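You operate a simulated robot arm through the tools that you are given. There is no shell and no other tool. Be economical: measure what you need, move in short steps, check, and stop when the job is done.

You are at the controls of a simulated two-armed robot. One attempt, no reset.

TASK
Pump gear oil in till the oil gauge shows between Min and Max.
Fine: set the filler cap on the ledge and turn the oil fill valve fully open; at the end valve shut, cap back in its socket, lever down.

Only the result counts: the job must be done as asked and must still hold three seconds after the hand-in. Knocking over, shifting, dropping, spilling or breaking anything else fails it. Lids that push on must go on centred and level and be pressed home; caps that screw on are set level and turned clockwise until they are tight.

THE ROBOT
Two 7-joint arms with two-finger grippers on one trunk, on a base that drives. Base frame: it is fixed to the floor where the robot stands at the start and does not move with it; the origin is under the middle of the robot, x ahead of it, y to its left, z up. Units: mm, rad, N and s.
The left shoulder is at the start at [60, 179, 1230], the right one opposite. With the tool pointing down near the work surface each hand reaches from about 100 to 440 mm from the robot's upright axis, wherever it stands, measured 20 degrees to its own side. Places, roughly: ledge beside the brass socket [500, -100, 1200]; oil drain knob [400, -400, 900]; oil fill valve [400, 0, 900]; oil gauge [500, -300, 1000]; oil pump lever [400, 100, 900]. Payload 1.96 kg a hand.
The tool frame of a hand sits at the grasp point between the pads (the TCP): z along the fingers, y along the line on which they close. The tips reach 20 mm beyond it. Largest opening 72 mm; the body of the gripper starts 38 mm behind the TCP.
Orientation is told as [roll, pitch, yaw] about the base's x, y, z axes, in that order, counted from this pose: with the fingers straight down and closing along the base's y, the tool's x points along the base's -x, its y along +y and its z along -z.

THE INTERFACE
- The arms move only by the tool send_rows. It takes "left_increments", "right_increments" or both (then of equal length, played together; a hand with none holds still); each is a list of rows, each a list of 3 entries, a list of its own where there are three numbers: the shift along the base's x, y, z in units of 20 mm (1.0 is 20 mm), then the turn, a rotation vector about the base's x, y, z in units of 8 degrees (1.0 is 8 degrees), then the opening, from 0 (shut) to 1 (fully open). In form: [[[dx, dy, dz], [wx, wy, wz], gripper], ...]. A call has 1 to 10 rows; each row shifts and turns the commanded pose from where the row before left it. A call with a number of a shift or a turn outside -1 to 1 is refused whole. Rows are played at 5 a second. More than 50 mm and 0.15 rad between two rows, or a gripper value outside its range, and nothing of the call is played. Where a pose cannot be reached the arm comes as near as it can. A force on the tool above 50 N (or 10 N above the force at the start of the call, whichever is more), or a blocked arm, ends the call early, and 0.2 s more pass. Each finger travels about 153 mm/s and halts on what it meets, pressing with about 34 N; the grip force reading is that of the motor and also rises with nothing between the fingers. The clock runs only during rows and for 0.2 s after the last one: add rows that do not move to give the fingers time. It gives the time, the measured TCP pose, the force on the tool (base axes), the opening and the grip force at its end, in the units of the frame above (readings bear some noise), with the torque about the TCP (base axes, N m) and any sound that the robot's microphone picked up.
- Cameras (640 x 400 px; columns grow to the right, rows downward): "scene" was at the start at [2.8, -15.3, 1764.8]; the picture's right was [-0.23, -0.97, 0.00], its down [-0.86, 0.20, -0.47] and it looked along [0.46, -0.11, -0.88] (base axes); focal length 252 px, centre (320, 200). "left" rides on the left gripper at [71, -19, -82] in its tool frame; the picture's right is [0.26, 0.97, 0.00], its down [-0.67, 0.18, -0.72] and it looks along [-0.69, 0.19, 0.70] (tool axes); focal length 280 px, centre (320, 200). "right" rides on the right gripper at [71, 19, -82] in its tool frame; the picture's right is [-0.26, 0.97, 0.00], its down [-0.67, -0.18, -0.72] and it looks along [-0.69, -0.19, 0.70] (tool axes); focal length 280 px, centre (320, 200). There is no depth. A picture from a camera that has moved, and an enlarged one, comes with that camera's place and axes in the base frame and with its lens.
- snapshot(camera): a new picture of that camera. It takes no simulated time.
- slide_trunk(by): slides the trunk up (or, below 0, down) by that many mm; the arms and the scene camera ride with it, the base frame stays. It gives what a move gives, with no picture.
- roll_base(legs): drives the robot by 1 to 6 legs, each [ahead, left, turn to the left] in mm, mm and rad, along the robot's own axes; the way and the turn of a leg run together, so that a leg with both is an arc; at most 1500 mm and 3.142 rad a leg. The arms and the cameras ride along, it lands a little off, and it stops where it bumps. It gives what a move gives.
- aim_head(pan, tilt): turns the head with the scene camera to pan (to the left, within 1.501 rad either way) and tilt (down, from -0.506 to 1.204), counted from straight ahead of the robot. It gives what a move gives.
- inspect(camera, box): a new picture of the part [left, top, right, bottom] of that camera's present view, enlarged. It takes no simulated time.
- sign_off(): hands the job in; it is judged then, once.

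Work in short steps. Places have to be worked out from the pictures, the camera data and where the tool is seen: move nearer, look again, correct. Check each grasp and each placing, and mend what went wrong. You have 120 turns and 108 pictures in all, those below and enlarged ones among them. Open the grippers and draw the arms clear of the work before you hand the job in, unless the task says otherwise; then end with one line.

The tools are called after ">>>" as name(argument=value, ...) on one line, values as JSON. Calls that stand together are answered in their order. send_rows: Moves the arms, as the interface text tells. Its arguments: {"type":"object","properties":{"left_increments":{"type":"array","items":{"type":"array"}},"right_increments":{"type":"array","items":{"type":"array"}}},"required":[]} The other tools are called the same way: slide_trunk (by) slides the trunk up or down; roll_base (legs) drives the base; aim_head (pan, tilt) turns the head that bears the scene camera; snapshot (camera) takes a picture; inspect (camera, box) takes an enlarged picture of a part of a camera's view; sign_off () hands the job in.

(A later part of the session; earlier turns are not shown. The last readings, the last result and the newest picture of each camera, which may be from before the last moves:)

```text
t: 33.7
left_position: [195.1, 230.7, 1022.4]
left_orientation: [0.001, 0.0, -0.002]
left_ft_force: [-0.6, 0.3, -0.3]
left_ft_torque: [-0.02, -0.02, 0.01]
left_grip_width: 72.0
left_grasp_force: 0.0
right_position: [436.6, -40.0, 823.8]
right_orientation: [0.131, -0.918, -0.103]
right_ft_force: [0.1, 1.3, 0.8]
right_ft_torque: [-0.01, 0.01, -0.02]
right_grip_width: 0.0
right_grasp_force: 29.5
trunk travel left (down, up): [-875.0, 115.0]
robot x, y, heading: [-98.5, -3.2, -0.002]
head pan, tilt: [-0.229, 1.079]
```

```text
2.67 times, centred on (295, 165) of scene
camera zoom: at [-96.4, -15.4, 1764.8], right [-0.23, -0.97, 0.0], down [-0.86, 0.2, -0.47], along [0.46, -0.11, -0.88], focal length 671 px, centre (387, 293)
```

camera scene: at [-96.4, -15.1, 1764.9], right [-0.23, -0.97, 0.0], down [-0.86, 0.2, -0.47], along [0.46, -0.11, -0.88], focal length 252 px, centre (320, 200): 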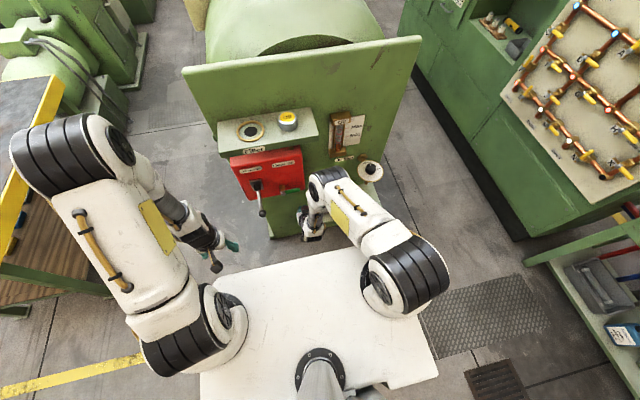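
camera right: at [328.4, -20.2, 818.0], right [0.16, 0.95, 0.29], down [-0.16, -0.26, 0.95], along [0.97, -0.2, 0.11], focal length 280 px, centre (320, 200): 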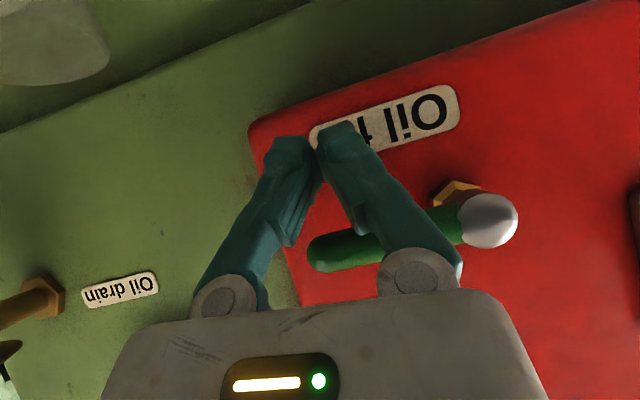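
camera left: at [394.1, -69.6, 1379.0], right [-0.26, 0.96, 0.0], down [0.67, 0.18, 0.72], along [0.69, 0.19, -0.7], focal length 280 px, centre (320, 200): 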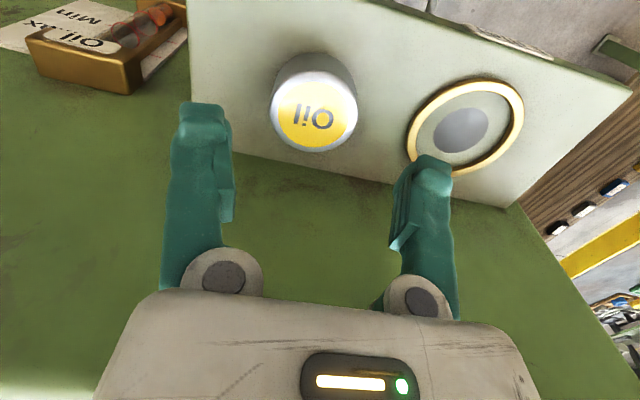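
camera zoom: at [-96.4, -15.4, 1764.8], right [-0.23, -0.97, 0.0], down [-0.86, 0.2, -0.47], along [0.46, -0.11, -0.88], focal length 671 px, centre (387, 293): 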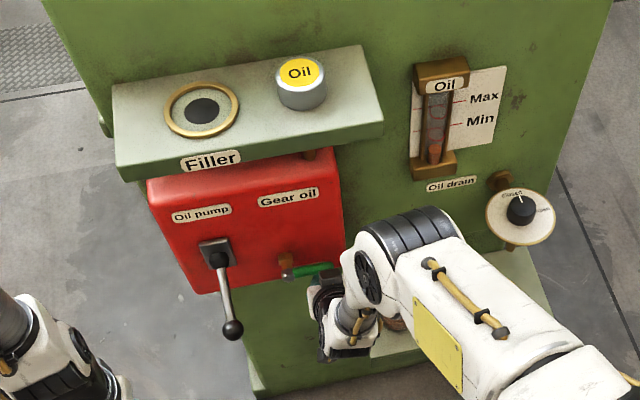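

Fingers are under the handle. I push up in small steps and watch the force.

>>> send_rows(right_increments=[[[0, 0, 0.5], [0, 0, 0], 0], [[0, 0, 0.5], [0, 0, 0], 0], [[0, 0, 0.5], [0, 0, 0], 0]])

>>> snapshot(camera="right")

```text
t: 34.5
left_position: [193.4, 229.1, 1021.5]
left_orientation: [0.001, 0.0, -0.001]
left_ft_force: [-0.2, 0.0, 0.6]
left_ft_torque: [0.02, 0.0, -0.01]
left_grip_width: 72.1
left_grasp_force: 0.0
right_position: [436.5, -41.0, 854.3]
right_orientation: [0.133, -0.918, -0.105]
right_ft_force: [-3.7, -0.9, -0.7]
right_ft_torque: [0.01, 0.0, 0.03]
right_grip_width: 0.2
right_grasp_force: 29.8
trunk travel left (down, up): [-875.0, 115.0]
robot x, y, heading: [-98.8, -1.5, -0.002]
head pan, tilt: [-0.229, 1.079]
```

```text
72 pictures are left
camera right: at [327.9, -20.5, 848.3], right [0.16, 0.95, 0.29], down [-0.16, -0.26, 0.95], along [0.97, -0.2, 0.11], focal length 280 px, centre (320, 200)
```

right: 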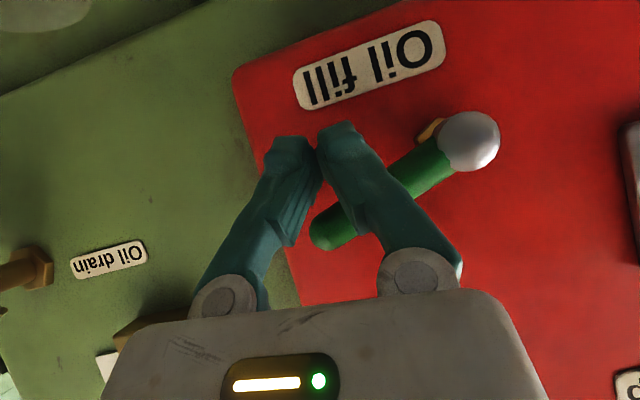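

The handle turns upward easily. I follow the arc toward vertical.

>>> send_rows(right_increments=[[[0, 0.25, 0.6], [0, 0, 0], 0], [[0, 0.3, 0.6], [0, 0, 0], 0], [[0, 0.35, 0.45], [0, 0, 0], 0], [[0, 0.35, 0.4], [0, 0, 0], 0], [[0, 0.4, 0.3], [0, 0, 0], 0], [[0, 0.4, 0.15], [0, 0, 0], 0]])

>>> snapshot(camera="right")

```text
t: 35.9
left_position: [195.7, 224.6, 1022.7]
left_orientation: [0.004, 0.002, -0.004]
left_ft_force: [0.2, 0.4, 0.1]
left_ft_torque: [0.0, 0.01, -0.01]
left_grip_width: 72.0
left_grasp_force: 0.0
right_position: [436.3, -8.4, 900.6]
right_orientation: [0.134, -0.91, -0.111]
right_ft_force: [-4.5, -30.4, -16.9]
right_ft_torque: [-0.12, 0.1, -0.15]
right_grip_width: 0.0
right_grasp_force: 29.4
trunk travel left (down, up): [-875.0, 115.0]
robot x, y, heading: [-96.6, -2.4, -0.002]
head pan, tilt: [-0.229, 1.079]
```

```text
71 pictures are left
camera right: at [327.8, 12.3, 895.5], right [0.17, 0.94, 0.29], down [-0.16, -0.26, 0.95], along [0.97, -0.2, 0.11], focal length 280 px, centre (320, 200)
```

right: 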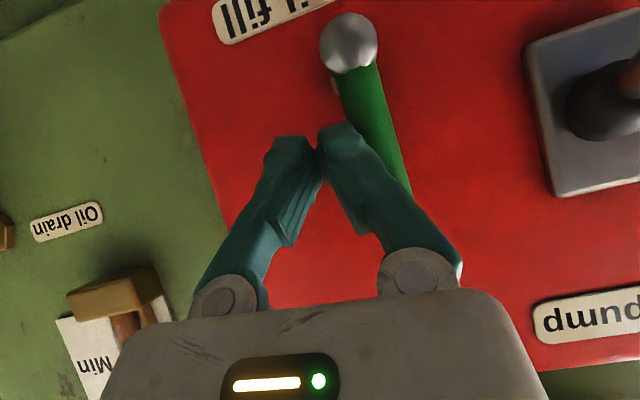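

The handle is at its stop, vertical (30 N). I back off sideways, then withdraw and check it stays.

>>> send_rows(right_increments=[[[0, -0.6, -0.2], [0, 0, 0], 0], [[0, -1, -0.5], [0, 0, 0], 0], [[-1, -1, -0.5], [0, 0, 0], 0], [[-1, 0, -1], [0, 0, 0], 0], [[-1, 0, -1], [0, 0, 0], 0], [[-1, 0, -1], [0, 0, 0], 0]])

>>> snapshot(camera="right")

>>> inspect(camera="scene", box=[215, 90, 375, 240])

```text
t: 37.3
left_position: [192.3, 230.6, 1022.7]
left_orientation: [0.001, -0.001, 0.0]
left_ft_force: [0.0, 1.2, -0.2]
left_ft_torque: [0.01, 0.02, -0.06]
left_grip_width: 72.1
left_grasp_force: 0.1
right_position: [354.4, -51.8, 819.8]
right_orientation: [0.134, -0.917, -0.104]
right_ft_force: [-0.6, 0.2, -0.7]
right_ft_torque: [-0.03, 0.02, 0.04]
right_grip_width: 0.1
right_grasp_force: 29.6
trunk travel left (down, up): [-875.0, 115.0]
robot x, y, heading: [-99.3, 0.6, 0.003]
head pan, tilt: [-0.229, 1.079]
```

```text
70 pictures are left
camera right: at [247.2, -31.2, 814.4], right [0.16, 0.95, 0.29], down [-0.16, -0.26, 0.95], along [0.97, -0.2, 0.11], focal length 280 px, centre (320, 200)
```

right: 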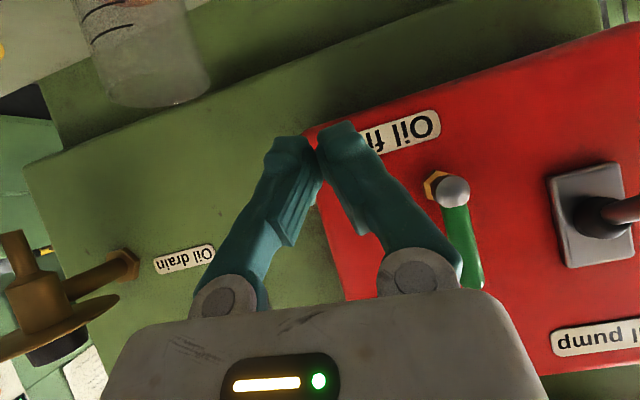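

```text
2.67 times, centred on (295, 165) of scene
camera zoom: at [-97.1, -15.9, 1764.9], right [-0.23, -0.97, 0.0], down [-0.86, 0.2, -0.47], along [0.46, -0.11, -0.88], focal length 671 px, centre (387, 293)
```

zoom: 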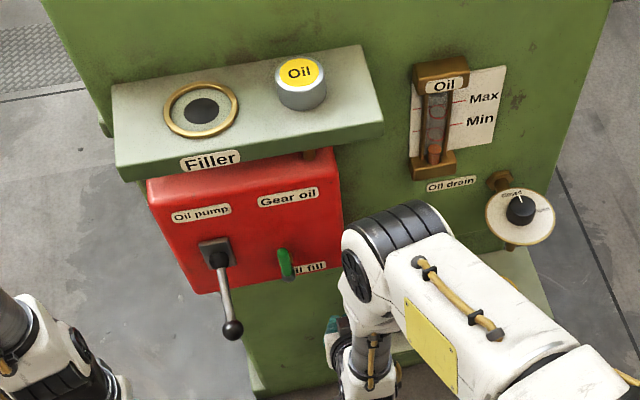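

Valve handle stands vertical (open). Now the left hand: tilt forward ~48° and approach the lever ball from behind/above with open fingers.

>>> send_rows(left_increments=[[[0.5, 0, 0], [0, -1, 0], 1], [[1, 0, 0], [0, -1, 0], 1], [[1, -1, -1], [0, -1, 0], 1], [[1, -1, -1], [0, -1, 0], 1], [[1, -1, -1], [0, -1, 0], 1], [[0.5, -1, -1], [0, -1, 0], 1], [[0, -1, -1], [0, 0, 0], 1], [[0, -0.9, -0.5], [0, 0, 0], 1], [[0, 0, 0], [0, 0, 0], 1]])

>>> snapshot(camera="left")

>>> snapshot(camera="scene")

```text
t: 39.3
left_position: [294.9, 111.3, 912.4]
left_orientation: [0.0, -0.839, -0.002]
left_ft_force: [0.3, -0.1, 0.2]
left_ft_torque: [-0.01, 0.01, 0.02]
left_grip_width: 72.1
left_grasp_force: 0.2
right_position: [355.4, -49.4, 819.8]
right_orientation: [0.132, -0.919, -0.104]
right_ft_force: [-0.4, -0.4, -0.8]
right_ft_torque: [0.05, 0.01, -0.02]
right_grip_width: 0.2
right_grasp_force: 29.8
trunk travel left (down, up): [-875.0, 115.0]
robot x, y, heading: [-100.8, -2.2, -0.002]
head pan, tilt: [-0.229, 1.079]
```

```text
68 pictures are left
camera left: at [185.1, 92.7, 914.8], right [-0.18, 0.97, -0.19], down [-0.08, 0.18, 0.98], along [0.98, 0.19, 0.05], focal length 280 px, centre (320, 200)
```

left: 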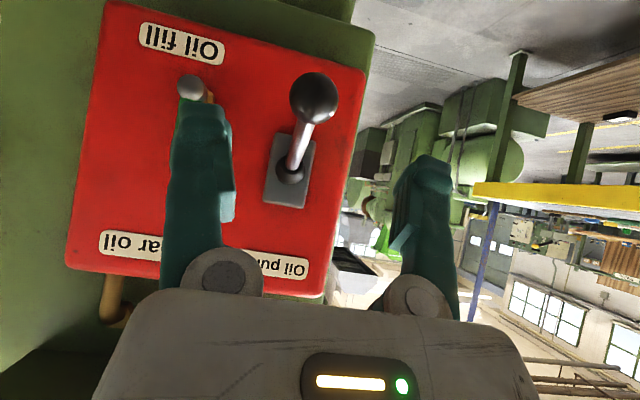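

```text
67 pictures are left
camera scene: at [-96.5, -14.9, 1764.8], right [-0.23, -0.97, 0.0], down [-0.86, 0.2, -0.47], along [0.46, -0.11, -0.88], focal length 252 px, centre (320, 200)
```

scene: 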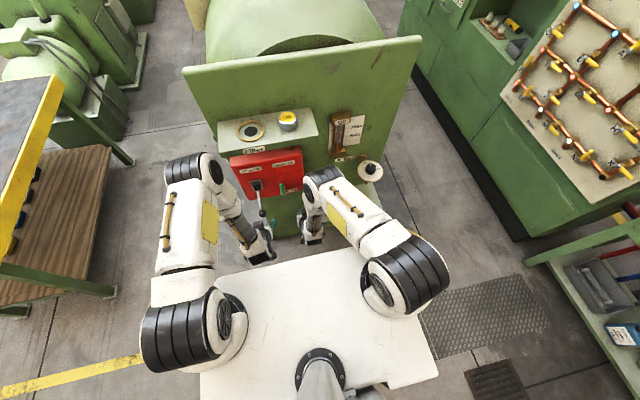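

Ball confirmed at (365,111,860), centred between the fingers. I advance onto it and close.

>>> send_rows(left_increments=[[[0.9, 0, -0.65], [0, 0, 0], 1], [[0.9, 0, -0.65], [0, 0, 0], 1], [[0.9, 0, -0.65], [0, 0, 0], 1], [[0.7, 0, -0.65], [0, 0, 0], 1], [[0, 0, 0], [0, 0, 0], 0.6], [[0, 0, 0], [0, 0, 0], 0.35], [[0, 0, 0], [0, 0, 0], 0.35]])

>>> snapshot(camera="left")

```text
t: 40.9
left_position: [362.9, 112.6, 861.0]
left_orientation: [0.001, -0.838, -0.001]
left_ft_force: [2.0, -4.7, 0.2]
left_ft_torque: [-0.08, 0.07, -0.03]
left_grip_width: 27.4
left_grasp_force: 40.0
right_position: [357.3, -51.0, 819.6]
right_orientation: [0.135, -0.919, -0.107]
right_ft_force: [0.4, 1.2, -0.4]
right_ft_torque: [0.01, 0.02, 0.01]
right_grip_width: 0.0
right_grasp_force: 29.4
trunk travel left (down, up): [-875.0, 115.0]
robot x, y, heading: [-96.4, 1.0, 0.002]
head pan, tilt: [-0.229, 1.079]
```

```text
66 pictures are left
camera left: at [253.1, 91.7, 862.8], right [-0.17, 0.97, -0.19], down [-0.08, 0.18, 0.98], along [0.98, 0.19, 0.05], focal length 280 px, centre (320, 200)
```

left: 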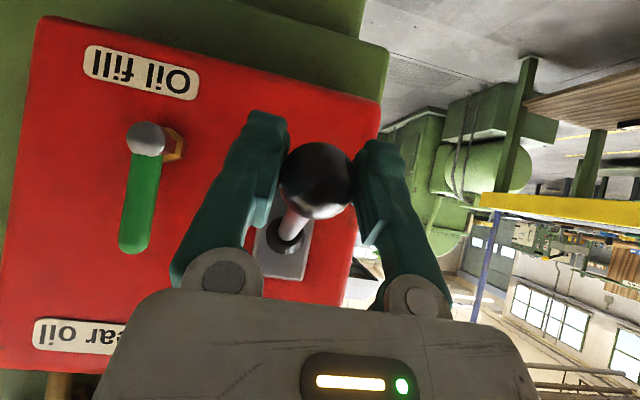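

Ball is gripped (27 mm). I raise the lever along its arc to about horizontal first.

>>> send_rows(left_increments=[[[-0.25, 0, 0.5], [0, 0, 0], 0.3], [[-0.2, 0, 0.5], [0, 0, 0], 0.3], [[-0.1, 0, 0.5], [0, 0, 0], 0.3], [[0, 0, 0.5], [0, 0, 0], 0.3], [[0, 0, 0], [0, 0, 0], 0.3]])

>>> snapshot(camera="left")

```text
t: 42.1
left_position: [352.1, 110.6, 900.7]
left_orientation: [0.002, -0.836, -0.002]
left_ft_force: [7.9, -8.7, -9.7]
left_ft_torque: [0.0, 1.05, -0.02]
left_grip_width: 26.4
left_grasp_force: 39.8
right_position: [357.7, -52.0, 818.8]
right_orientation: [0.135, -0.915, -0.105]
right_ft_force: [0.6, 1.0, 0.6]
right_ft_torque: [-0.01, -0.02, 0.0]
right_grip_width: 0.0
right_grasp_force: 29.7
trunk travel left (down, up): [-875.0, 115.0]
robot x, y, heading: [-101.9, 3.4, -0.002]
head pan, tilt: [-0.229, 1.079]
```

```text
65 pictures are left
camera left: at [244.0, 91.7, 902.2], right [-0.17, 0.97, -0.19], down [-0.08, 0.18, 0.98], along [0.98, 0.19, 0.04], focal length 280 px, centre (320, 200)
```

left: 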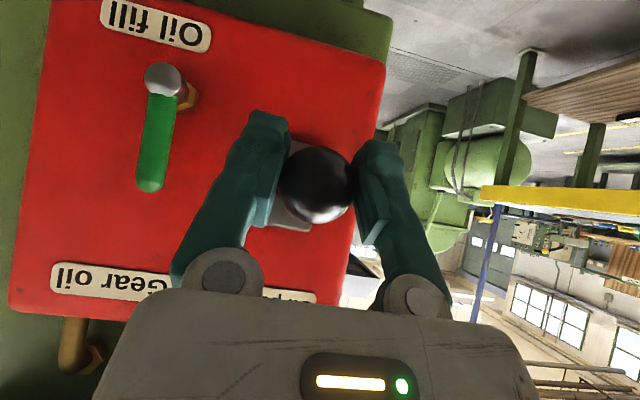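

Lever follows. I go on upward, turning the hand with the lever to unload the ball.

>>> send_rows(left_increments=[[[0, 0, 0.5], [0, 0.9, 0], 0.3], [[0.1, 0, 0.5], [0, 0.9, 0], 0.3], [[0.15, 0, 0.5], [0, 0.9, 0], 0.3], [[0.2, 0, 0.5], [0, 0.9, 0], 0.3], [[0, 0, 0], [0, 0, 0], 0.3]])

>>> inspect(camera="scene", box=[215, 90, 375, 240])

```text
t: 43.3
left_position: [358.6, 109.8, 941.6]
left_orientation: [0.001, -0.337, 0.0]
left_ft_force: [-3.3, -7.0, 13.7]
left_ft_torque: [-0.08, -1.19, -0.01]
left_grip_width: 25.9
left_grasp_force: 40.1
right_position: [353.5, -52.0, 820.4]
right_orientation: [0.136, -0.919, -0.107]
right_ft_force: [0.2, 0.3, -0.6]
right_ft_torque: [0.03, 0.02, 0.03]
right_grip_width: 0.0
right_grasp_force: 28.9
trunk travel left (down, up): [-875.0, 115.0]
robot x, y, heading: [-100.6, -1.1, 0.0]
head pan, tilt: [-0.229, 1.079]
```

```text
2.67 times, centred on (295, 165) of scene
camera zoom: at [-99.6, -17.2, 1764.9], right [-0.23, -0.97, 0.0], down [-0.86, 0.2, -0.47], along [0.46, -0.11, -0.88], focal length 671 px, centre (387, 293)
```

zoom: 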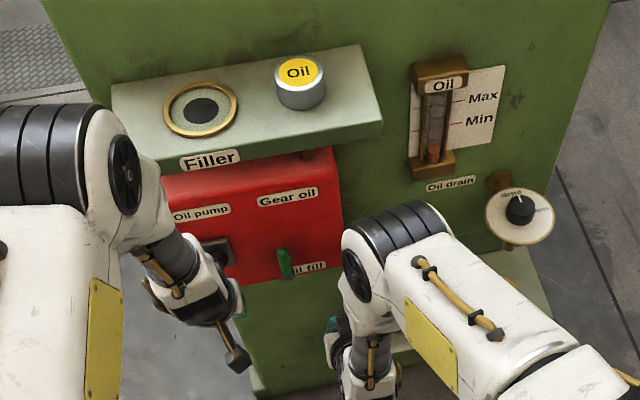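

>>> snapshot(camera="left")

```text
63 pictures are left
camera left: at [264.4, 91.5, 995.7], right [-0.25, 0.97, -0.09], down [0.4, 0.18, 0.9], along [0.88, 0.19, -0.43], focal length 280 px, centre (320, 200)
```

left: 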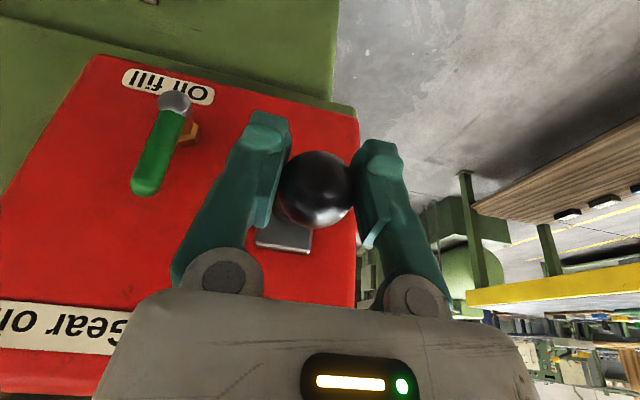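

Ball still held. I continue up to find the upper end.

>>> send_rows(left_increments=[[[0.2, 0, 0.45], [0, 0.4, 0], 0.3], [[0.25, 0, 0.45], [0, 0.4, 0], 0.3], [[0.25, 0, 0.4], [0, 0.4, 0], 0.3], [[0, 0, 0], [0, 0, 0], 0.3]])

>>> snapshot(camera="left")

```text
t: 44.0
left_position: [364.7, 110.6, 954.8]
left_orientation: [-0.001, -0.175, -0.005]
left_ft_force: [2.7, -4.7, -28.5]
left_ft_torque: [0.12, -0.57, 0.03]
left_grip_width: 27.2
left_grasp_force: 40.1
right_position: [357.8, -50.4, 818.2]
right_orientation: [0.132, -0.914, -0.104]
right_ft_force: [-0.3, 0.6, 0.1]
right_ft_torque: [0.0, 0.01, 0.05]
right_grip_width: 0.0
right_grasp_force: 29.1
trunk travel left (down, up): [-875.0, 115.0]
robot x, y, heading: [-102.2, -1.8, 0.001]
head pan, tilt: [-0.229, 1.079]
stopped in row 3 (left hand): the force on the tool passed its limit at 58 N (the readings are from after the stop); the commanded pose is now the measured one
```

```text
62 pictures are left
camera left: at [280.0, 92.0, 1022.4], right [-0.25, 0.97, -0.05], down [0.54, 0.18, 0.82], along [0.8, 0.18, -0.57], focal length 280 px, centre (320, 200)
```

left: 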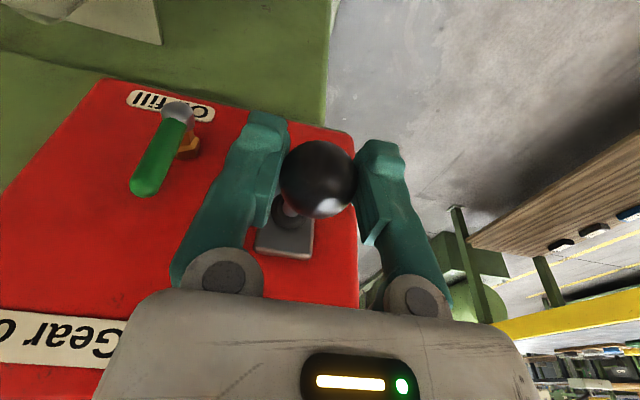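

Upper stop at z≈955. Now the down stroke, retracing the arc with the hand turning along.

>>> send_rows(left_increments=[[[-0.2, 0, -0.43], [0, -0.45, 0], 0.3], [[-0.2, 0, -0.43], [0, -0.45, 0], 0.3], [[-0.12, 0, -0.46], [0, -0.45, 0], 0.3], [[-0.12, 0, -0.46], [0, -0.45, 0], 0.3], [[-0.04, 0, -0.47], [0, -0.45, 0], 0.3], [[-0.04, 0, -0.47], [0, -0.45, 0], 0.3], [[0.04, 0, -0.47], [0, -0.45, 0], 0.3], [[0.04, 0, -0.47], [0, -0.45, 0], 0.3], [[0.12, 0, -0.46], [0, -0.45, 0], 0.3], [[0.12, 0, -0.46], [0, -0.45, 0], 0.3]])

>>> snapshot(camera="left")

>>> inspect(camera="scene", box=[300, 100, 360, 140])

```text
t: 46.2
left_position: [358.1, 111.4, 866.0]
left_orientation: [0.002, -0.814, -0.002]
left_ft_force: [23.7, -1.3, 17.2]
left_ft_torque: [-0.01, -1.06, 0.02]
left_grip_width: 26.0
left_grasp_force: 39.9
right_position: [356.9, -51.5, 820.8]
right_orientation: [0.134, -0.916, -0.105]
right_ft_force: [0.3, -0.2, -0.6]
right_ft_torque: [0.0, -0.02, 0.0]
right_grip_width: 0.0
right_grasp_force: 29.7
trunk travel left (down, up): [-875.0, 115.0]
robot x, y, heading: [-95.2, 1.3, 0.002]
head pan, tilt: [-0.229, 1.079]
```

```text
61 pictures are left
camera left: at [249.9, 91.8, 870.5], right [-0.18, 0.97, -0.19], down [-0.06, 0.18, 0.98], along [0.98, 0.19, 0.02], focal length 280 px, centre (320, 200)
```

left: 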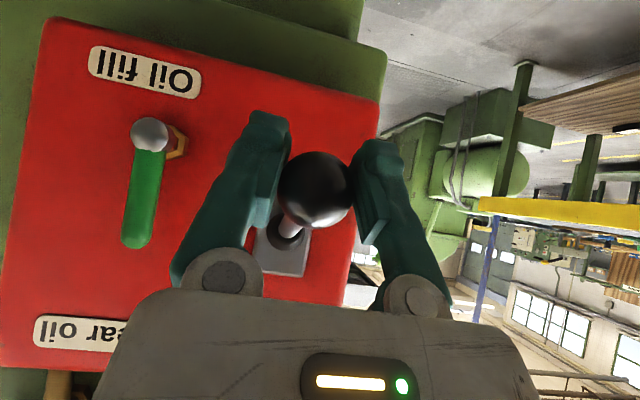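

```text
10.00 times, centred on (330, 120) of scene
camera zoom: at [-93.6, -16.2, 1765.0], right [-0.23, -0.97, 0.0], down [-0.86, 0.2, -0.47], along [0.46, -0.11, -0.88], focal length 2516 px, centre (220, 1000)
```

zoom: 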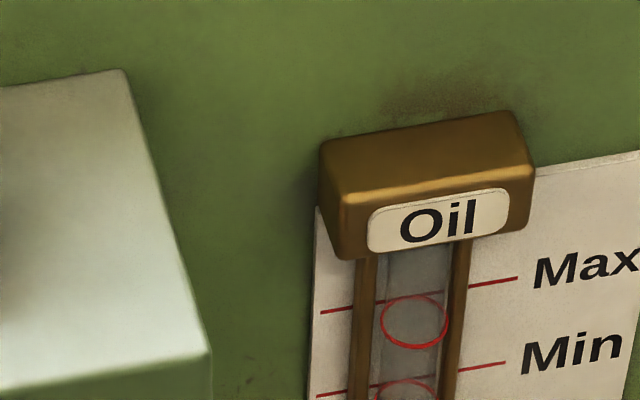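

>>> inspect(camera="scene", box=[310, 118, 366, 158])

```text
10.00 times, centred on (338, 138) of scene
camera zoom: at [-93.6, -16.2, 1765.0], right [-0.23, -0.97, 0.0], down [-0.86, 0.2, -0.47], along [0.46, -0.11, -0.88], focal length 2516 px, centre (140, 820)
```

zoom: 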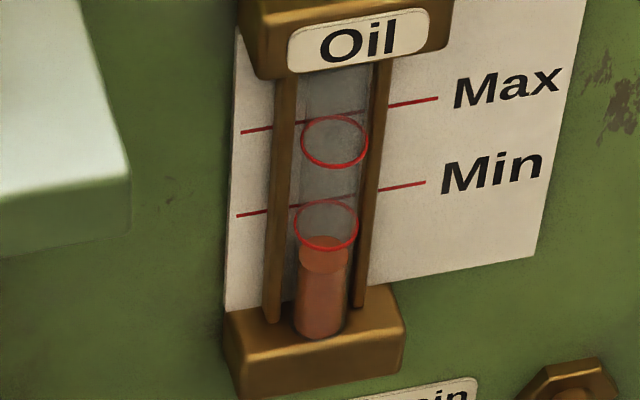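

One stroke raised the oil roughly 0.3 of the Min–Max span; it is still just below Min. I make the next up stroke and down stroke.

>>> send_rows(left_increments=[[[-0.12, 0, 0.46], [0, 0.45, 0], 0.3], [[-0.12, 0, 0.46], [0, 0.45, 0], 0.3], [[-0.04, 0, 0.47], [0, 0.45, 0], 0.3], [[-0.04, 0, 0.47], [0, 0.45, 0], 0.3], [[0.04, 0, 0.47], [0, 0.45, 0], 0.3], [[0.04, 0, 0.47], [0, 0.45, 0], 0.3], [[0.12, 0, 0.46], [0, 0.45, 0], 0.3], [[0.12, 0, 0.46], [0, 0.45, 0], 0.3], [[0.2, 0, 0.43], [0, 0.45, 0], 0.3], [[0.15, 0, 0.33], [0, 0.45, 0], 0.3]])

>>> inspect(camera="scene", box=[310, 118, 366, 158])

```text
t: 48.4
left_position: [360.7, 110.3, 952.9]
left_orientation: [-0.001, -0.175, -0.004]
left_ft_force: [-12.3, -5.3, -37.2]
left_ft_torque: [0.04, -0.06, -0.03]
left_grip_width: 26.3
left_grasp_force: 39.9
right_position: [356.2, -50.8, 819.9]
right_orientation: [0.133, -0.915, -0.104]
right_ft_force: [0.6, -0.7, -0.9]
right_ft_torque: [0.02, -0.02, -0.01]
right_grip_width: 0.2
right_grasp_force: 29.9
trunk travel left (down, up): [-875.0, 115.0]
robot x, y, heading: [-97.0, 3.0, 0.003]
head pan, tilt: [-0.229, 1.079]
```

```text
10.00 times, centred on (338, 138) of scene
camera zoom: at [-95.0, -15.4, 1764.3], right [-0.23, -0.97, 0.0], down [-0.86, 0.2, -0.47], along [0.46, -0.11, -0.88], focal length 2516 px, centre (140, 820)
```

zoom: 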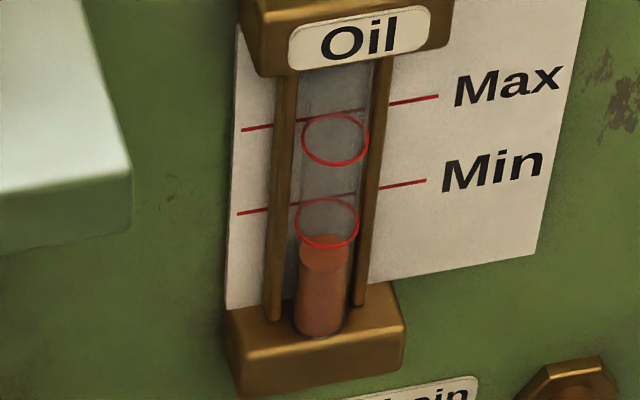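

Level unchanged on the up stroke, as expected. Now the second down stroke.

>>> send_rows(left_increments=[[[-0.2, 0, -0.4], [0, -0.45, 0], 0.3], [[-0.15, 0, -0.43], [0, -0.45, 0], 0.3], [[-0.12, 0, -0.46], [0, -0.45, 0], 0.3], [[-0.12, 0, -0.46], [0, -0.45, 0], 0.3], [[-0.04, 0, -0.47], [0, -0.45, 0], 0.3], [[0, 0, -0.47], [0, -0.45, 0], 0.3], [[0.04, 0, -0.47], [0, -0.45, 0], 0.3], [[0.06, 0, -0.47], [0, -0.45, 0], 0.3], [[0.15, 0, -0.46], [0, -0.45, 0], 0.3], [[0.15, 0, -0.46], [0, -0.45, 0], 0.3]])

>>> inspect(camera="scene", box=[310, 118, 366, 158])

```text
t: 50.6
left_position: [358.2, 111.9, 864.1]
left_orientation: [0.002, -0.814, -0.003]
left_ft_force: [6.5, -1.5, 12.5]
left_ft_torque: [0.0, -1.22, 0.0]
left_grip_width: 25.4
left_grasp_force: 40.3
right_position: [356.1, -51.9, 820.7]
right_orientation: [0.133, -0.918, -0.104]
right_ft_force: [0.0, -0.2, -0.2]
right_ft_torque: [-0.01, 0.0, 0.01]
right_grip_width: 0.1
right_grasp_force: 29.8
trunk travel left (down, up): [-875.0, 115.0]
robot x, y, heading: [-99.3, -1.3, -0.001]
head pan, tilt: [-0.229, 1.079]
```

```text
10.00 times, centred on (338, 138) of scene
camera zoom: at [-97.0, -16.4, 1764.9], right [-0.23, -0.97, 0.0], down [-0.86, 0.2, -0.47], along [0.46, -0.11, -0.88], focal length 2516 px, centre (140, 820)
```

zoom: 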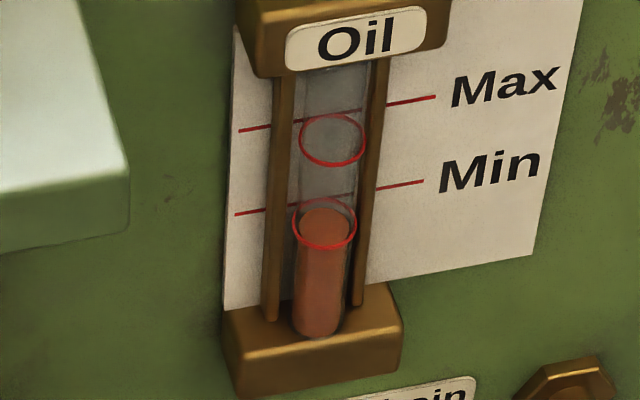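

Level has reached about Min; two more strokes should put it mid-range. I check how the ball sits in the grip.

>>> snapshot(camera="left")

```text
56 pictures are left
camera left: at [249.6, 91.8, 869.2], right [-0.18, 0.97, -0.19], down [-0.06, 0.18, 0.98], along [0.98, 0.18, 0.02], focal length 280 px, centre (320, 200)
```

left: 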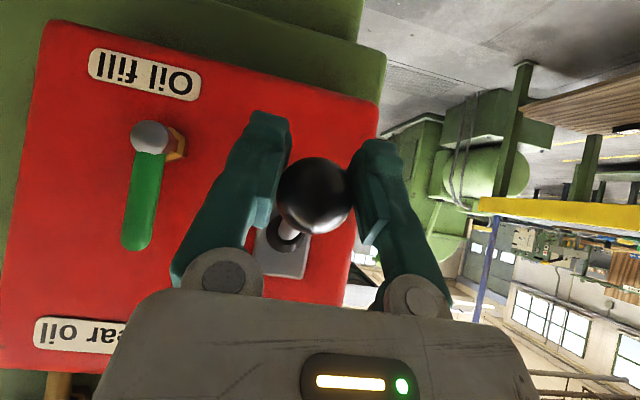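

The ball has crept toward the tips; I re-grip a few mm deeper.

>>> send_rows(left_increments=[[[0, 0, 0], [0, 0, 0], 0.6], [[0, 0, 0], [0, 0, 0], 0.6], [[0.3, 0, -0.15], [0, 0, 0], 0.6], [[0, 0, 0], [0, 0, 0], 0.3], [[0, 0, 0], [0, 0, 0], 0.3]])

```text
t: 51.8
left_position: [363.0, 110.2, 860.6]
left_orientation: [0.002, -0.81, -0.004]
left_ft_force: [-1.5, -3.3, -1.1]
left_ft_torque: [-0.03, 0.09, 0.0]
left_grip_width: 26.4
left_grasp_force: 40.1
right_position: [355.8, -52.0, 819.8]
right_orientation: [0.134, -0.919, -0.105]
right_ft_force: [0.7, 0.1, -0.3]
right_ft_torque: [0.01, -0.01, 0.02]
right_grip_width: 0.0
right_grasp_force: 29.7
trunk travel left (down, up): [-875.0, 115.0]
robot x, y, heading: [-99.1, -0.5, 0.003]
head pan, tilt: [-0.229, 1.079]
```

Relaxed grip. Third up stroke and third down stroke, same arc.

>>> send_rows(left_increments=[[[-0.2, 0, 0.46], [0, 0.45, 0], 0.3], [[-0.15, 0, 0.46], [0, 0.45, 0], 0.3], [[-0.1, 0, 0.47], [0, 0.45, 0], 0.3], [[-0.06, 0, 0.47], [0, 0.45, 0], 0.3], [[0, 0, 0.47], [0, 0.45, 0], 0.3], [[0.04, 0, 0.47], [0, 0.45, 0], 0.3], [[0.12, 0, 0.46], [0, 0.45, 0], 0.3], [[0.12, 0, 0.46], [0, 0.45, 0], 0.3], [[0.2, 0, 0.43], [0, 0.45, 0], 0.3], [[0.17, 0, 0.38], [0, 0.45, 0], 0.3]])

>>> send_rows(left_increments=[[[-0.2, 0, -0.4], [0, -0.45, 0], 0.3], [[-0.15, 0, -0.43], [0, -0.45, 0], 0.3], [[-0.12, 0, -0.46], [0, -0.45, 0], 0.3], [[-0.12, 0, -0.46], [0, -0.45, 0], 0.3], [[-0.04, 0, -0.47], [0, -0.45, 0], 0.3], [[0, 0, -0.47], [0, -0.45, 0], 0.3], [[0.06, 0, -0.47], [0, -0.45, 0], 0.3], [[0.1, 0, -0.47], [0, -0.45, 0], 0.3], [[0.15, 0, -0.46], [0, -0.45, 0], 0.3], [[0.2, 0, -0.46], [0, -0.45, 0], 0.3]])

>>> inspect(camera="scene", box=[310, 118, 366, 158])

>>> snapshot(camera="left")

```text
t: 54.0
left_position: [364.9, 111.8, 951.4]
left_orientation: [-0.001, -0.182, -0.005]
left_ft_force: [-9.5, -6.0, -12.3]
left_ft_torque: [0.06, 0.7, 0.0]
left_grip_width: 26.3
left_grasp_force: 39.9
right_position: [355.8, -51.5, 819.9]
right_orientation: [0.134, -0.918, -0.105]
right_ft_force: [0.7, 0.2, 0.1]
right_ft_torque: [0.0, 0.02, -0.01]
right_grip_width: 0.0
right_grasp_force: 29.8
trunk travel left (down, up): [-875.0, 115.0]
robot x, y, heading: [-97.8, -2.5, 0.006]
head pan, tilt: [-0.229, 1.079]
```

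```text
t: 56.2
left_position: [364.2, 110.5, 860.1]
left_orientation: [0.002, -0.814, -0.003]
left_ft_force: [6.3, -3.1, 13.9]
left_ft_torque: [-0.04, -1.39, -0.03]
left_grip_width: 25.3
left_grasp_force: 40.7
right_position: [355.4, -51.6, 820.1]
right_orientation: [0.136, -0.919, -0.105]
right_ft_force: [-0.2, 0.0, -0.4]
right_ft_torque: [0.01, -0.03, -0.01]
right_grip_width: 0.1
right_grasp_force: 29.4
trunk travel left (down, up): [-875.0, 115.0]
robot x, y, heading: [-100.6, 1.8, 0.003]
head pan, tilt: [-0.229, 1.079]
```

```text
10.00 times, centred on (338, 138) of scene
camera zoom: at [-97.7, -16.5, 1764.9], right [-0.23, -0.97, 0.0], down [-0.86, 0.2, -0.47], along [0.46, -0.11, -0.88], focal length 2516 px, centre (140, 820)
```

zoom: 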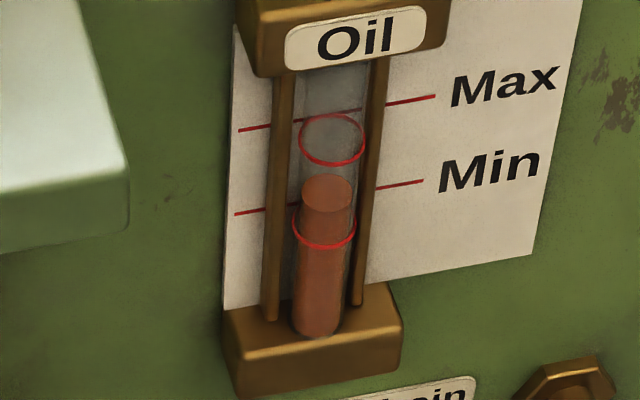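

```text
54 pictures are left
camera left: at [255.8, 91.8, 865.4], right [-0.18, 0.97, -0.19], down [-0.06, 0.18, 0.98], along [0.98, 0.18, 0.02], focal length 280 px, centre (320, 200)
```

left: 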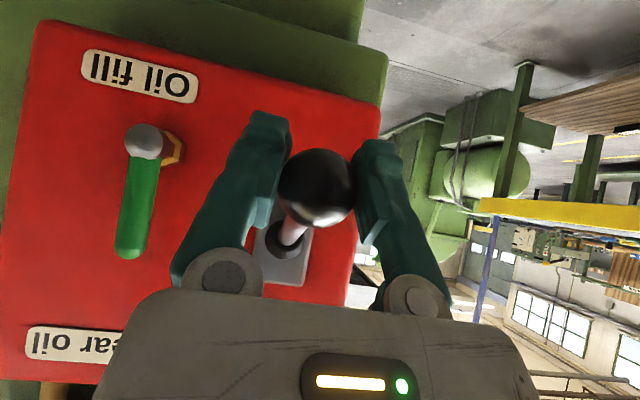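

Level is about 0.35 of the way between Min and Max — good; no more strokes. I press the lever down the last bit onto its stop.

>>> send_rows(left_increments=[[[0.1, 0, -0.2], [0, 0, 0], 0.3], [[0.1, 0, -0.2], [0, 0, 0], 0.3], [[0.05, 0, -0.2], [0, 0, 0], 0.3], [[0, 0, 0], [0, 0, 0], 0.3]])

>>> snapshot(camera="left")

>>> inspect(camera="scene", box=[310, 118, 366, 158])

```text
t: 57.2
left_position: [366.2, 111.3, 851.2]
left_orientation: [0.001, -0.817, -0.005]
left_ft_force: [-2.4, 0.2, 40.6]
left_ft_torque: [0.03, -0.02, 0.01]
left_grip_width: 24.5
left_grasp_force: 40.5
right_position: [353.1, -51.6, 821.3]
right_orientation: [0.137, -0.922, -0.107]
right_ft_force: [0.4, -0.1, -0.5]
right_ft_torque: [-0.02, 0.01, 0.01]
right_grip_width: 0.0
right_grasp_force: 29.5
trunk travel left (down, up): [-875.0, 115.0]
robot x, y, heading: [-96.5, -1.7, -0.004]
head pan, tilt: [-0.229, 1.079]
```

```text
53 pictures are left
camera left: at [258.8, 91.8, 855.2], right [-0.18, 0.97, -0.19], down [-0.06, 0.18, 0.98], along [0.98, 0.19, 0.03], focal length 280 px, centre (320, 200)
```

left: 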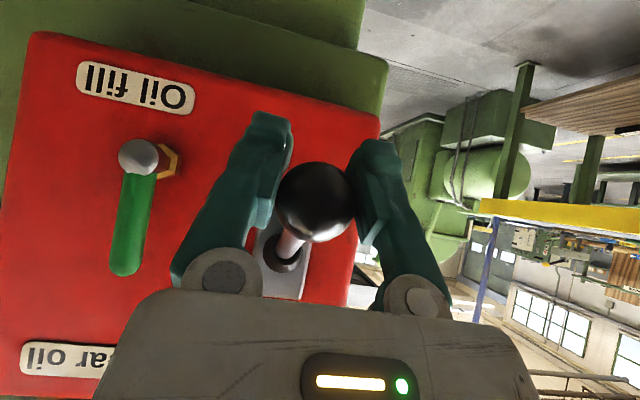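

```text
10.00 times, centred on (338, 138) of scene
camera zoom: at [-102.6, -16.7, 1765.0], right [-0.23, -0.97, 0.0], down [-0.86, 0.2, -0.48], along [0.46, -0.11, -0.88], focal length 2516 px, centre (140, 820)
```

zoom: 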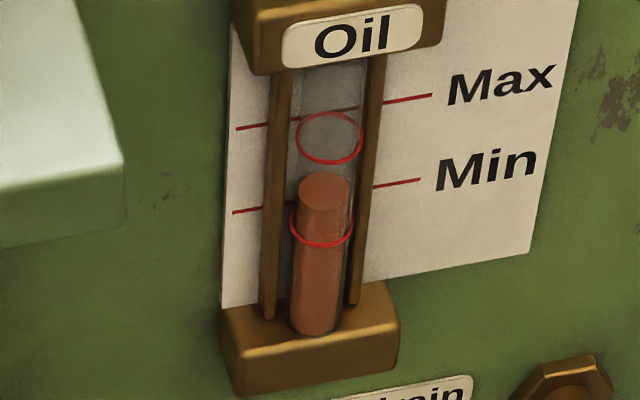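

Lower stop reached (40 N), level unchanged. I ease off, open, and withdraw along the approach line.

>>> send_rows(left_increments=[[[0, 0, 0.2], [0, 0, 0], 0.3], [[0, 0, 0], [0, 0, 0], 0.7], [[0, 0, 0], [0, 0, 0], 1], [[0, 0, 0], [0, 0, 0], 1], [[-0.8, 0, 0.65], [0, 0, 0], 1], [[-0.8, 0, 0.65], [0, 0, 0], 1], [[-0.8, 0, 0.65], [0, 0, 0], 1], [[-0.8, 0, 0.65], [0, 0, 0], 1]])

>>> snapshot(camera="left")

```text
t: 59.0
left_position: [304.5, 112.8, 904.2]
left_orientation: [0.002, -0.809, -0.004]
left_ft_force: [0.2, -0.4, 1.0]
left_ft_torque: [0.0, -0.03, -0.04]
left_grip_width: 71.7
left_grasp_force: 0.0
right_position: [355.8, -51.1, 821.0]
right_orientation: [0.134, -0.917, -0.103]
right_ft_force: [-0.4, -0.6, 1.6]
right_ft_torque: [0.02, -0.03, 0.03]
right_grip_width: 0.0
right_grasp_force: 29.5
trunk travel left (down, up): [-875.0, 115.0]
robot x, y, heading: [-101.9, -3.4, 0.001]
head pan, tilt: [-0.229, 1.079]
```

```text
51 pictures are left
camera left: at [196.1, 92.6, 909.2], right [-0.18, 0.97, -0.19], down [-0.06, 0.18, 0.98], along [0.98, 0.19, 0.02], focal length 280 px, centre (320, 200)
```

left: 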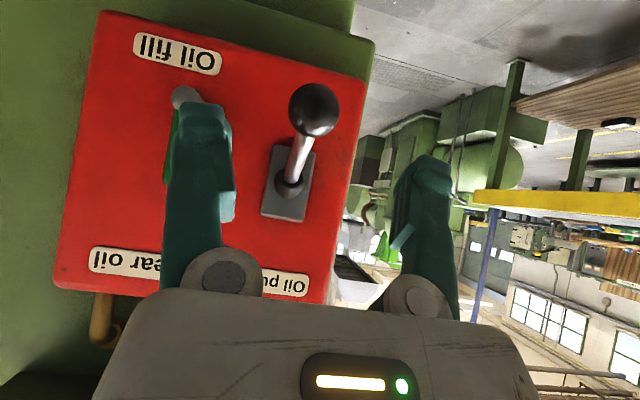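

Lever stays down at its original place. I move the left hand back to its side to make room for the right.

>>> send_rows(left_increments=[[[-0.5, 0.5, 0.5], [0, 1, 0], 1], [[-0.5, 1, 0.5], [0, 1, 0], 1], [[-0.5, 1, 0.8], [0, 1, 0], 1], [[-0.5, 1, 0.8], [0, 1, 0], 1], [[-0.5, 1, 1], [0, 1, 0], 1], [[-0.5, 1, 1], [0, 0.8, 0], 1], [[0, 0.5, 0.5], [0, 0, 0], 1]])

>>> send_rows(right_increments=[[[0, 0.5, 1], [0, 0, 0], 0], [[0, 1, 1], [0, 0, 0], 0], [[0, 1, 1], [0, 0, 0], 0], [[0, 1, 1], [0, 0, 0], 0], [[0, 1, 0.2], [0, 0, 0], 0], [[0, 0.5, 0], [0, 0, 0], 0]])

>>> snapshot(camera="right")

>>> snapshot(camera="scene")

```text
t: 60.6
left_position: [244.7, 232.4, 1007.2]
left_orientation: [-0.003, 0.0, -0.005]
left_ft_force: [-0.8, -0.1, -0.3]
left_ft_torque: [0.0, -0.02, 0.01]
left_grip_width: 72.0
left_grasp_force: 0.2
right_position: [355.1, -51.1, 820.3]
right_orientation: [0.132, -0.917, -0.105]
right_ft_force: [-0.1, -0.1, 0.7]
right_ft_torque: [-0.02, 0.0, -0.03]
right_grip_width: 0.0
right_grasp_force: 29.8
trunk travel left (down, up): [-875.0, 115.0]
robot x, y, heading: [-100.7, 1.1, -0.001]
head pan, tilt: [-0.229, 1.079]
```

```text
t: 62.0
left_position: [245.0, 231.0, 1005.4]
left_orientation: [-0.002, -0.001, -0.002]
left_ft_force: [-0.9, 0.6, 0.0]
left_ft_torque: [0.0, -0.01, 0.02]
left_grip_width: 71.9
left_grasp_force: 0.2
right_position: [355.6, 49.2, 904.3]
right_orientation: [0.134, -0.918, -0.106]
right_ft_force: [-0.2, -0.1, -0.1]
right_ft_torque: [0.02, 0.01, 0.0]
right_grip_width: 0.0
right_grasp_force: 29.5
trunk travel left (down, up): [-875.0, 115.0]
robot x, y, heading: [-101.1, 1.5, 0.002]
head pan, tilt: [-0.229, 1.079]
```

```text
50 pictures are left
camera right: at [247.4, 68.6, 898.4], right [0.16, 0.95, 0.29], down [-0.16, -0.26, 0.95], along [0.97, -0.2, 0.11], focal length 280 px, centre (320, 200)
```

right: 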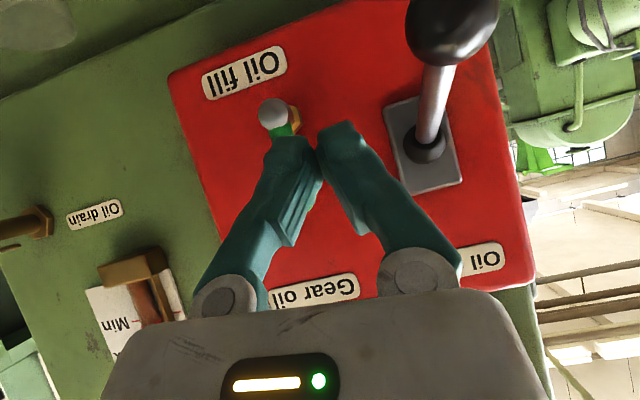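

```text
49 pictures are left
camera scene: at [-96.6, -15.2, 1764.9], right [-0.23, -0.97, 0.0], down [-0.86, 0.2, -0.47], along [0.46, -0.11, -0.88], focal length 252 px, centre (320, 200)
```

scene: 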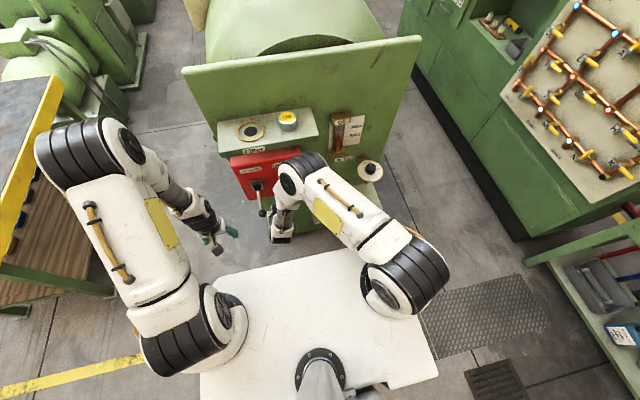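

I move forward halfway and check elbow clearance to the ledge.

>>> send_rows(right_increments=[[[1, 0, 0], [0, 0, 0], 0], [[1, 0, 0], [0, 0, 0], 0]])

>>> inspect(camera="scene", box=[215, 90, 375, 240])

>>> snapshot(camera="left")

```text
t: 62.6
left_position: [246.3, 232.0, 1005.6]
left_orientation: [-0.001, -0.001, -0.002]
left_ft_force: [-0.2, 0.1, -0.1]
left_ft_torque: [-0.01, -0.02, 0.02]
left_grip_width: 71.8
left_grasp_force: 0.1
right_position: [396.7, 49.8, 903.6]
right_orientation: [0.133, -0.919, -0.102]
right_ft_force: [0.7, -0.2, 0.4]
right_ft_torque: [-0.01, 0.01, 0.02]
right_grip_width: 0.0
right_grasp_force: 29.5
trunk travel left (down, up): [-875.0, 115.0]
robot x, y, heading: [-97.4, 2.6, 0.001]
head pan, tilt: [-0.229, 1.079]
```

```text
2.67 times, centred on (295, 165) of scene
camera zoom: at [-96.2, -15.4, 1764.8], right [-0.23, -0.97, 0.0], down [-0.86, 0.2, -0.47], along [0.46, -0.11, -0.88], focal length 671 px, centre (387, 293)
```

zoom: 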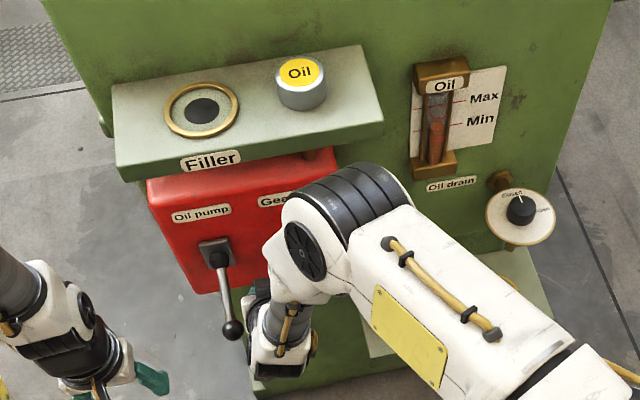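

```text
47 pictures are left
camera left: at [174.8, 211.9, 1088.2], right [-0.26, 0.97, 0.0], down [0.67, 0.18, 0.72], along [0.69, 0.18, -0.7], focal length 280 px, centre (320, 200)
```

left: 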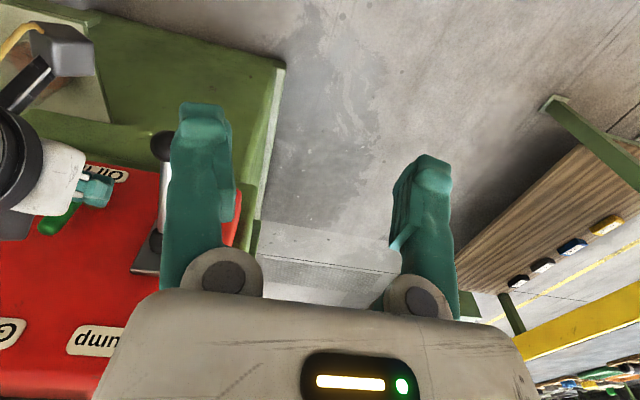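

Elbow keeps clear of the ledge. I go in on the left of the handle and push it over to the right and down along its arc.

>>> send_rows(right_increments=[[[1, 0, 0], [0, 0, 0], 0], [[0.9, 0, 0], [0, 0, 0], 0], [[0, -0.7, 0.05], [0, 0, 0], 0], [[0, -0.5, 0.1], [0, 0, 0], 0], [[0, -0.5, 0], [0, 0, 0], 0], [[0, -0.5, 0], [0, 0, 0], 0]])

>>> snapshot(camera="right")

```text
t: 64.0
left_position: [245.1, 231.1, 1005.7]
left_orientation: [-0.002, -0.001, -0.001]
left_ft_force: [1.0, -0.3, -0.1]
left_ft_torque: [-0.01, -0.01, 0.0]
left_grip_width: 71.9
left_grasp_force: 0.1
right_position: [433.1, 4.3, 906.6]
right_orientation: [0.133, -0.918, -0.104]
right_ft_force: [-1.2, 0.6, 0.5]
right_ft_torque: [0.0, 0.04, -0.01]
right_grip_width: 0.0
right_grasp_force: 30.0
trunk travel left (down, up): [-875.0, 115.0]
robot x, y, heading: [-98.4, 1.4, -0.002]
head pan, tilt: [-0.229, 1.079]
```

```text
46 pictures are left
camera right: at [325.7, 24.1, 901.5], right [0.16, 0.95, 0.29], down [-0.16, -0.26, 0.95], along [0.97, -0.2, 0.11], focal length 280 px, centre (320, 200)
```

right: 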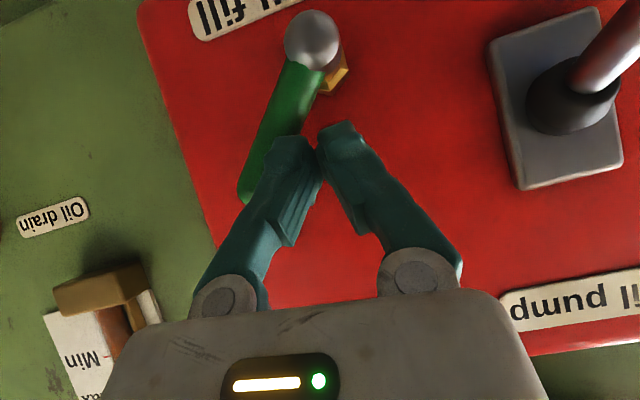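

Turning well; I continue the arc down to the stop.

>>> send_rows(right_increments=[[[0, -0.5, -0.1], [0, 0, 0], 0], [[0, -0.45, -0.25], [0, 0, 0], 0], [[0, -0.45, -0.35], [0, 0, 0], 0], [[0, -0.3, -0.4], [0, 0, 0], 0], [[0, -0.15, -0.4], [0, 0, 0], 0], [[0, 0, -0.3], [0, 0, 0], 0], [[0, 0, -0.2], [0, 0, 0], 0]])

>>> snapshot(camera="right")

```text
t: 65.6
left_position: [239.7, 230.5, 1009.8]
left_orientation: [-0.001, -0.008, -0.003]
left_ft_force: [-0.5, 0.1, 0.0]
left_ft_torque: [0.02, 0.03, 0.02]
left_grip_width: 72.0
left_grasp_force: 0.1
right_position: [433.5, -31.2, 877.4]
right_orientation: [0.145, -0.944, -0.114]
right_ft_force: [-22.6, -2.5, 35.7]
right_ft_torque: [-0.33, 0.06, 0.0]
right_grip_width: 0.0
right_grasp_force: 29.9
trunk travel left (down, up): [-875.0, 115.0]
robot x, y, heading: [-103.2, 1.3, 0.001]
head pan, tilt: [-0.229, 1.079]
stopped in row 7 (right hand): the force on the tool passed its limit at 55 N (the readings are from after the stop); the commanded pose is now the measured one
```

```text
45 pictures are left
camera right: at [325.6, -11.4, 869.7], right [0.15, 0.94, 0.29], down [-0.19, -0.26, 0.95], along [0.97, -0.2, 0.14], focal length 280 px, centre (320, 200)
```

right: 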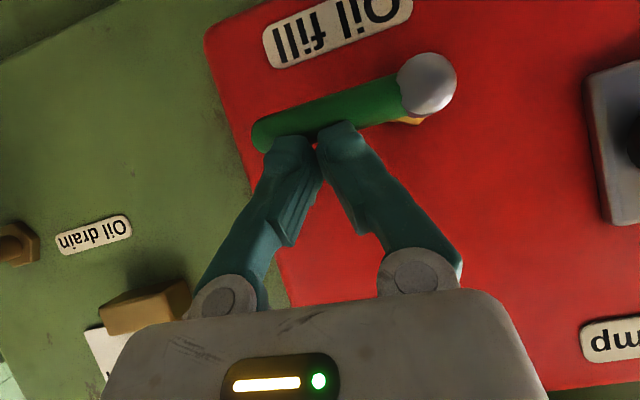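

Handle is back horizontal at its stop. I lift off and withdraw the right hand to its side.

>>> send_rows(right_increments=[[[0, 0, 0.6], [0, 0, 0], 0], [[-0.8, 0, 0.5], [0, 0, 0], 0], [[-1, -0.5, 0], [0, 0, 0], 0], [[-1, -1, 0], [0, 0.5, 0], 0], [[-1, -1, 0], [0, 1, 0], 0], [[-1, -1, 0.5], [0, 1, 0], 0], [[-1, -1, 0.5], [0, 1, 0], 0], [[-0.5, -1, 1], [0, 1, 0], 0], [[0, -1, 1], [0, 1, 0], 0], [[0, -1, 1], [0, 1, 0], 0]])

>>> snapshot(camera="scene")

>>> inspect(camera="scene", box=[225, 100, 375, 230])

```text
t: 67.8
left_position: [244.8, 230.9, 1006.5]
left_orientation: [-0.001, -0.003, -0.004]
left_ft_force: [-0.1, -0.7, 0.6]
left_ft_torque: [-0.02, -0.04, 0.01]
left_grip_width: 71.8
left_grasp_force: 0.0
right_position: [313.0, -182.2, 974.2]
right_orientation: [0.051, -0.028, -0.066]
right_ft_force: [0.1, -1.2, -0.7]
right_ft_torque: [0.02, -0.01, 0.03]
right_grip_width: 0.0
right_grasp_force: 29.4
trunk travel left (down, up): [-875.0, 115.0]
robot x, y, heading: [-101.2, -0.6, 0.0]
head pan, tilt: [-0.229, 1.079]
```

```text
44 pictures are left
camera scene: at [-96.7, -16.3, 1764.8], right [-0.23, -0.97, 0.0], down [-0.86, 0.2, -0.47], along [0.46, -0.11, -0.88], focal length 252 px, centre (320, 200)
```

scene: 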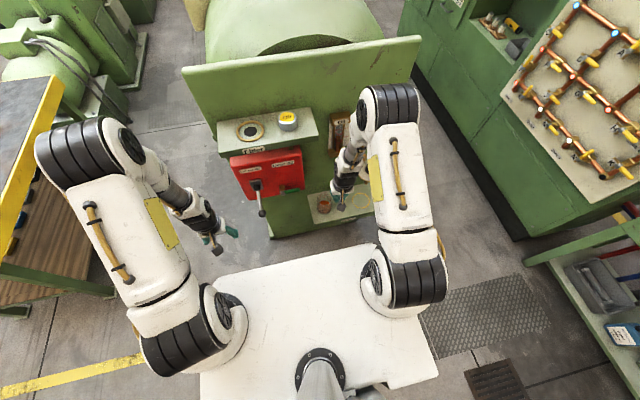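

```text
3.08 times, centred on (300, 165) of scene
camera zoom: at [-96.7, -16.3, 1764.8], right [-0.23, -0.97, 0.0], down [-0.86, 0.2, -0.47], along [0.46, -0.11, -0.88], focal length 774 px, centre (382, 308)
```

zoom: 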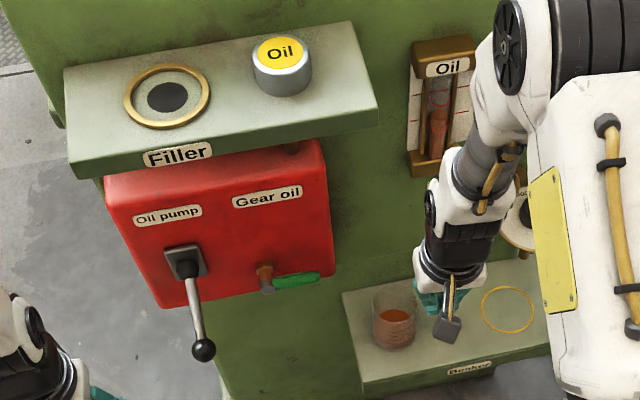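

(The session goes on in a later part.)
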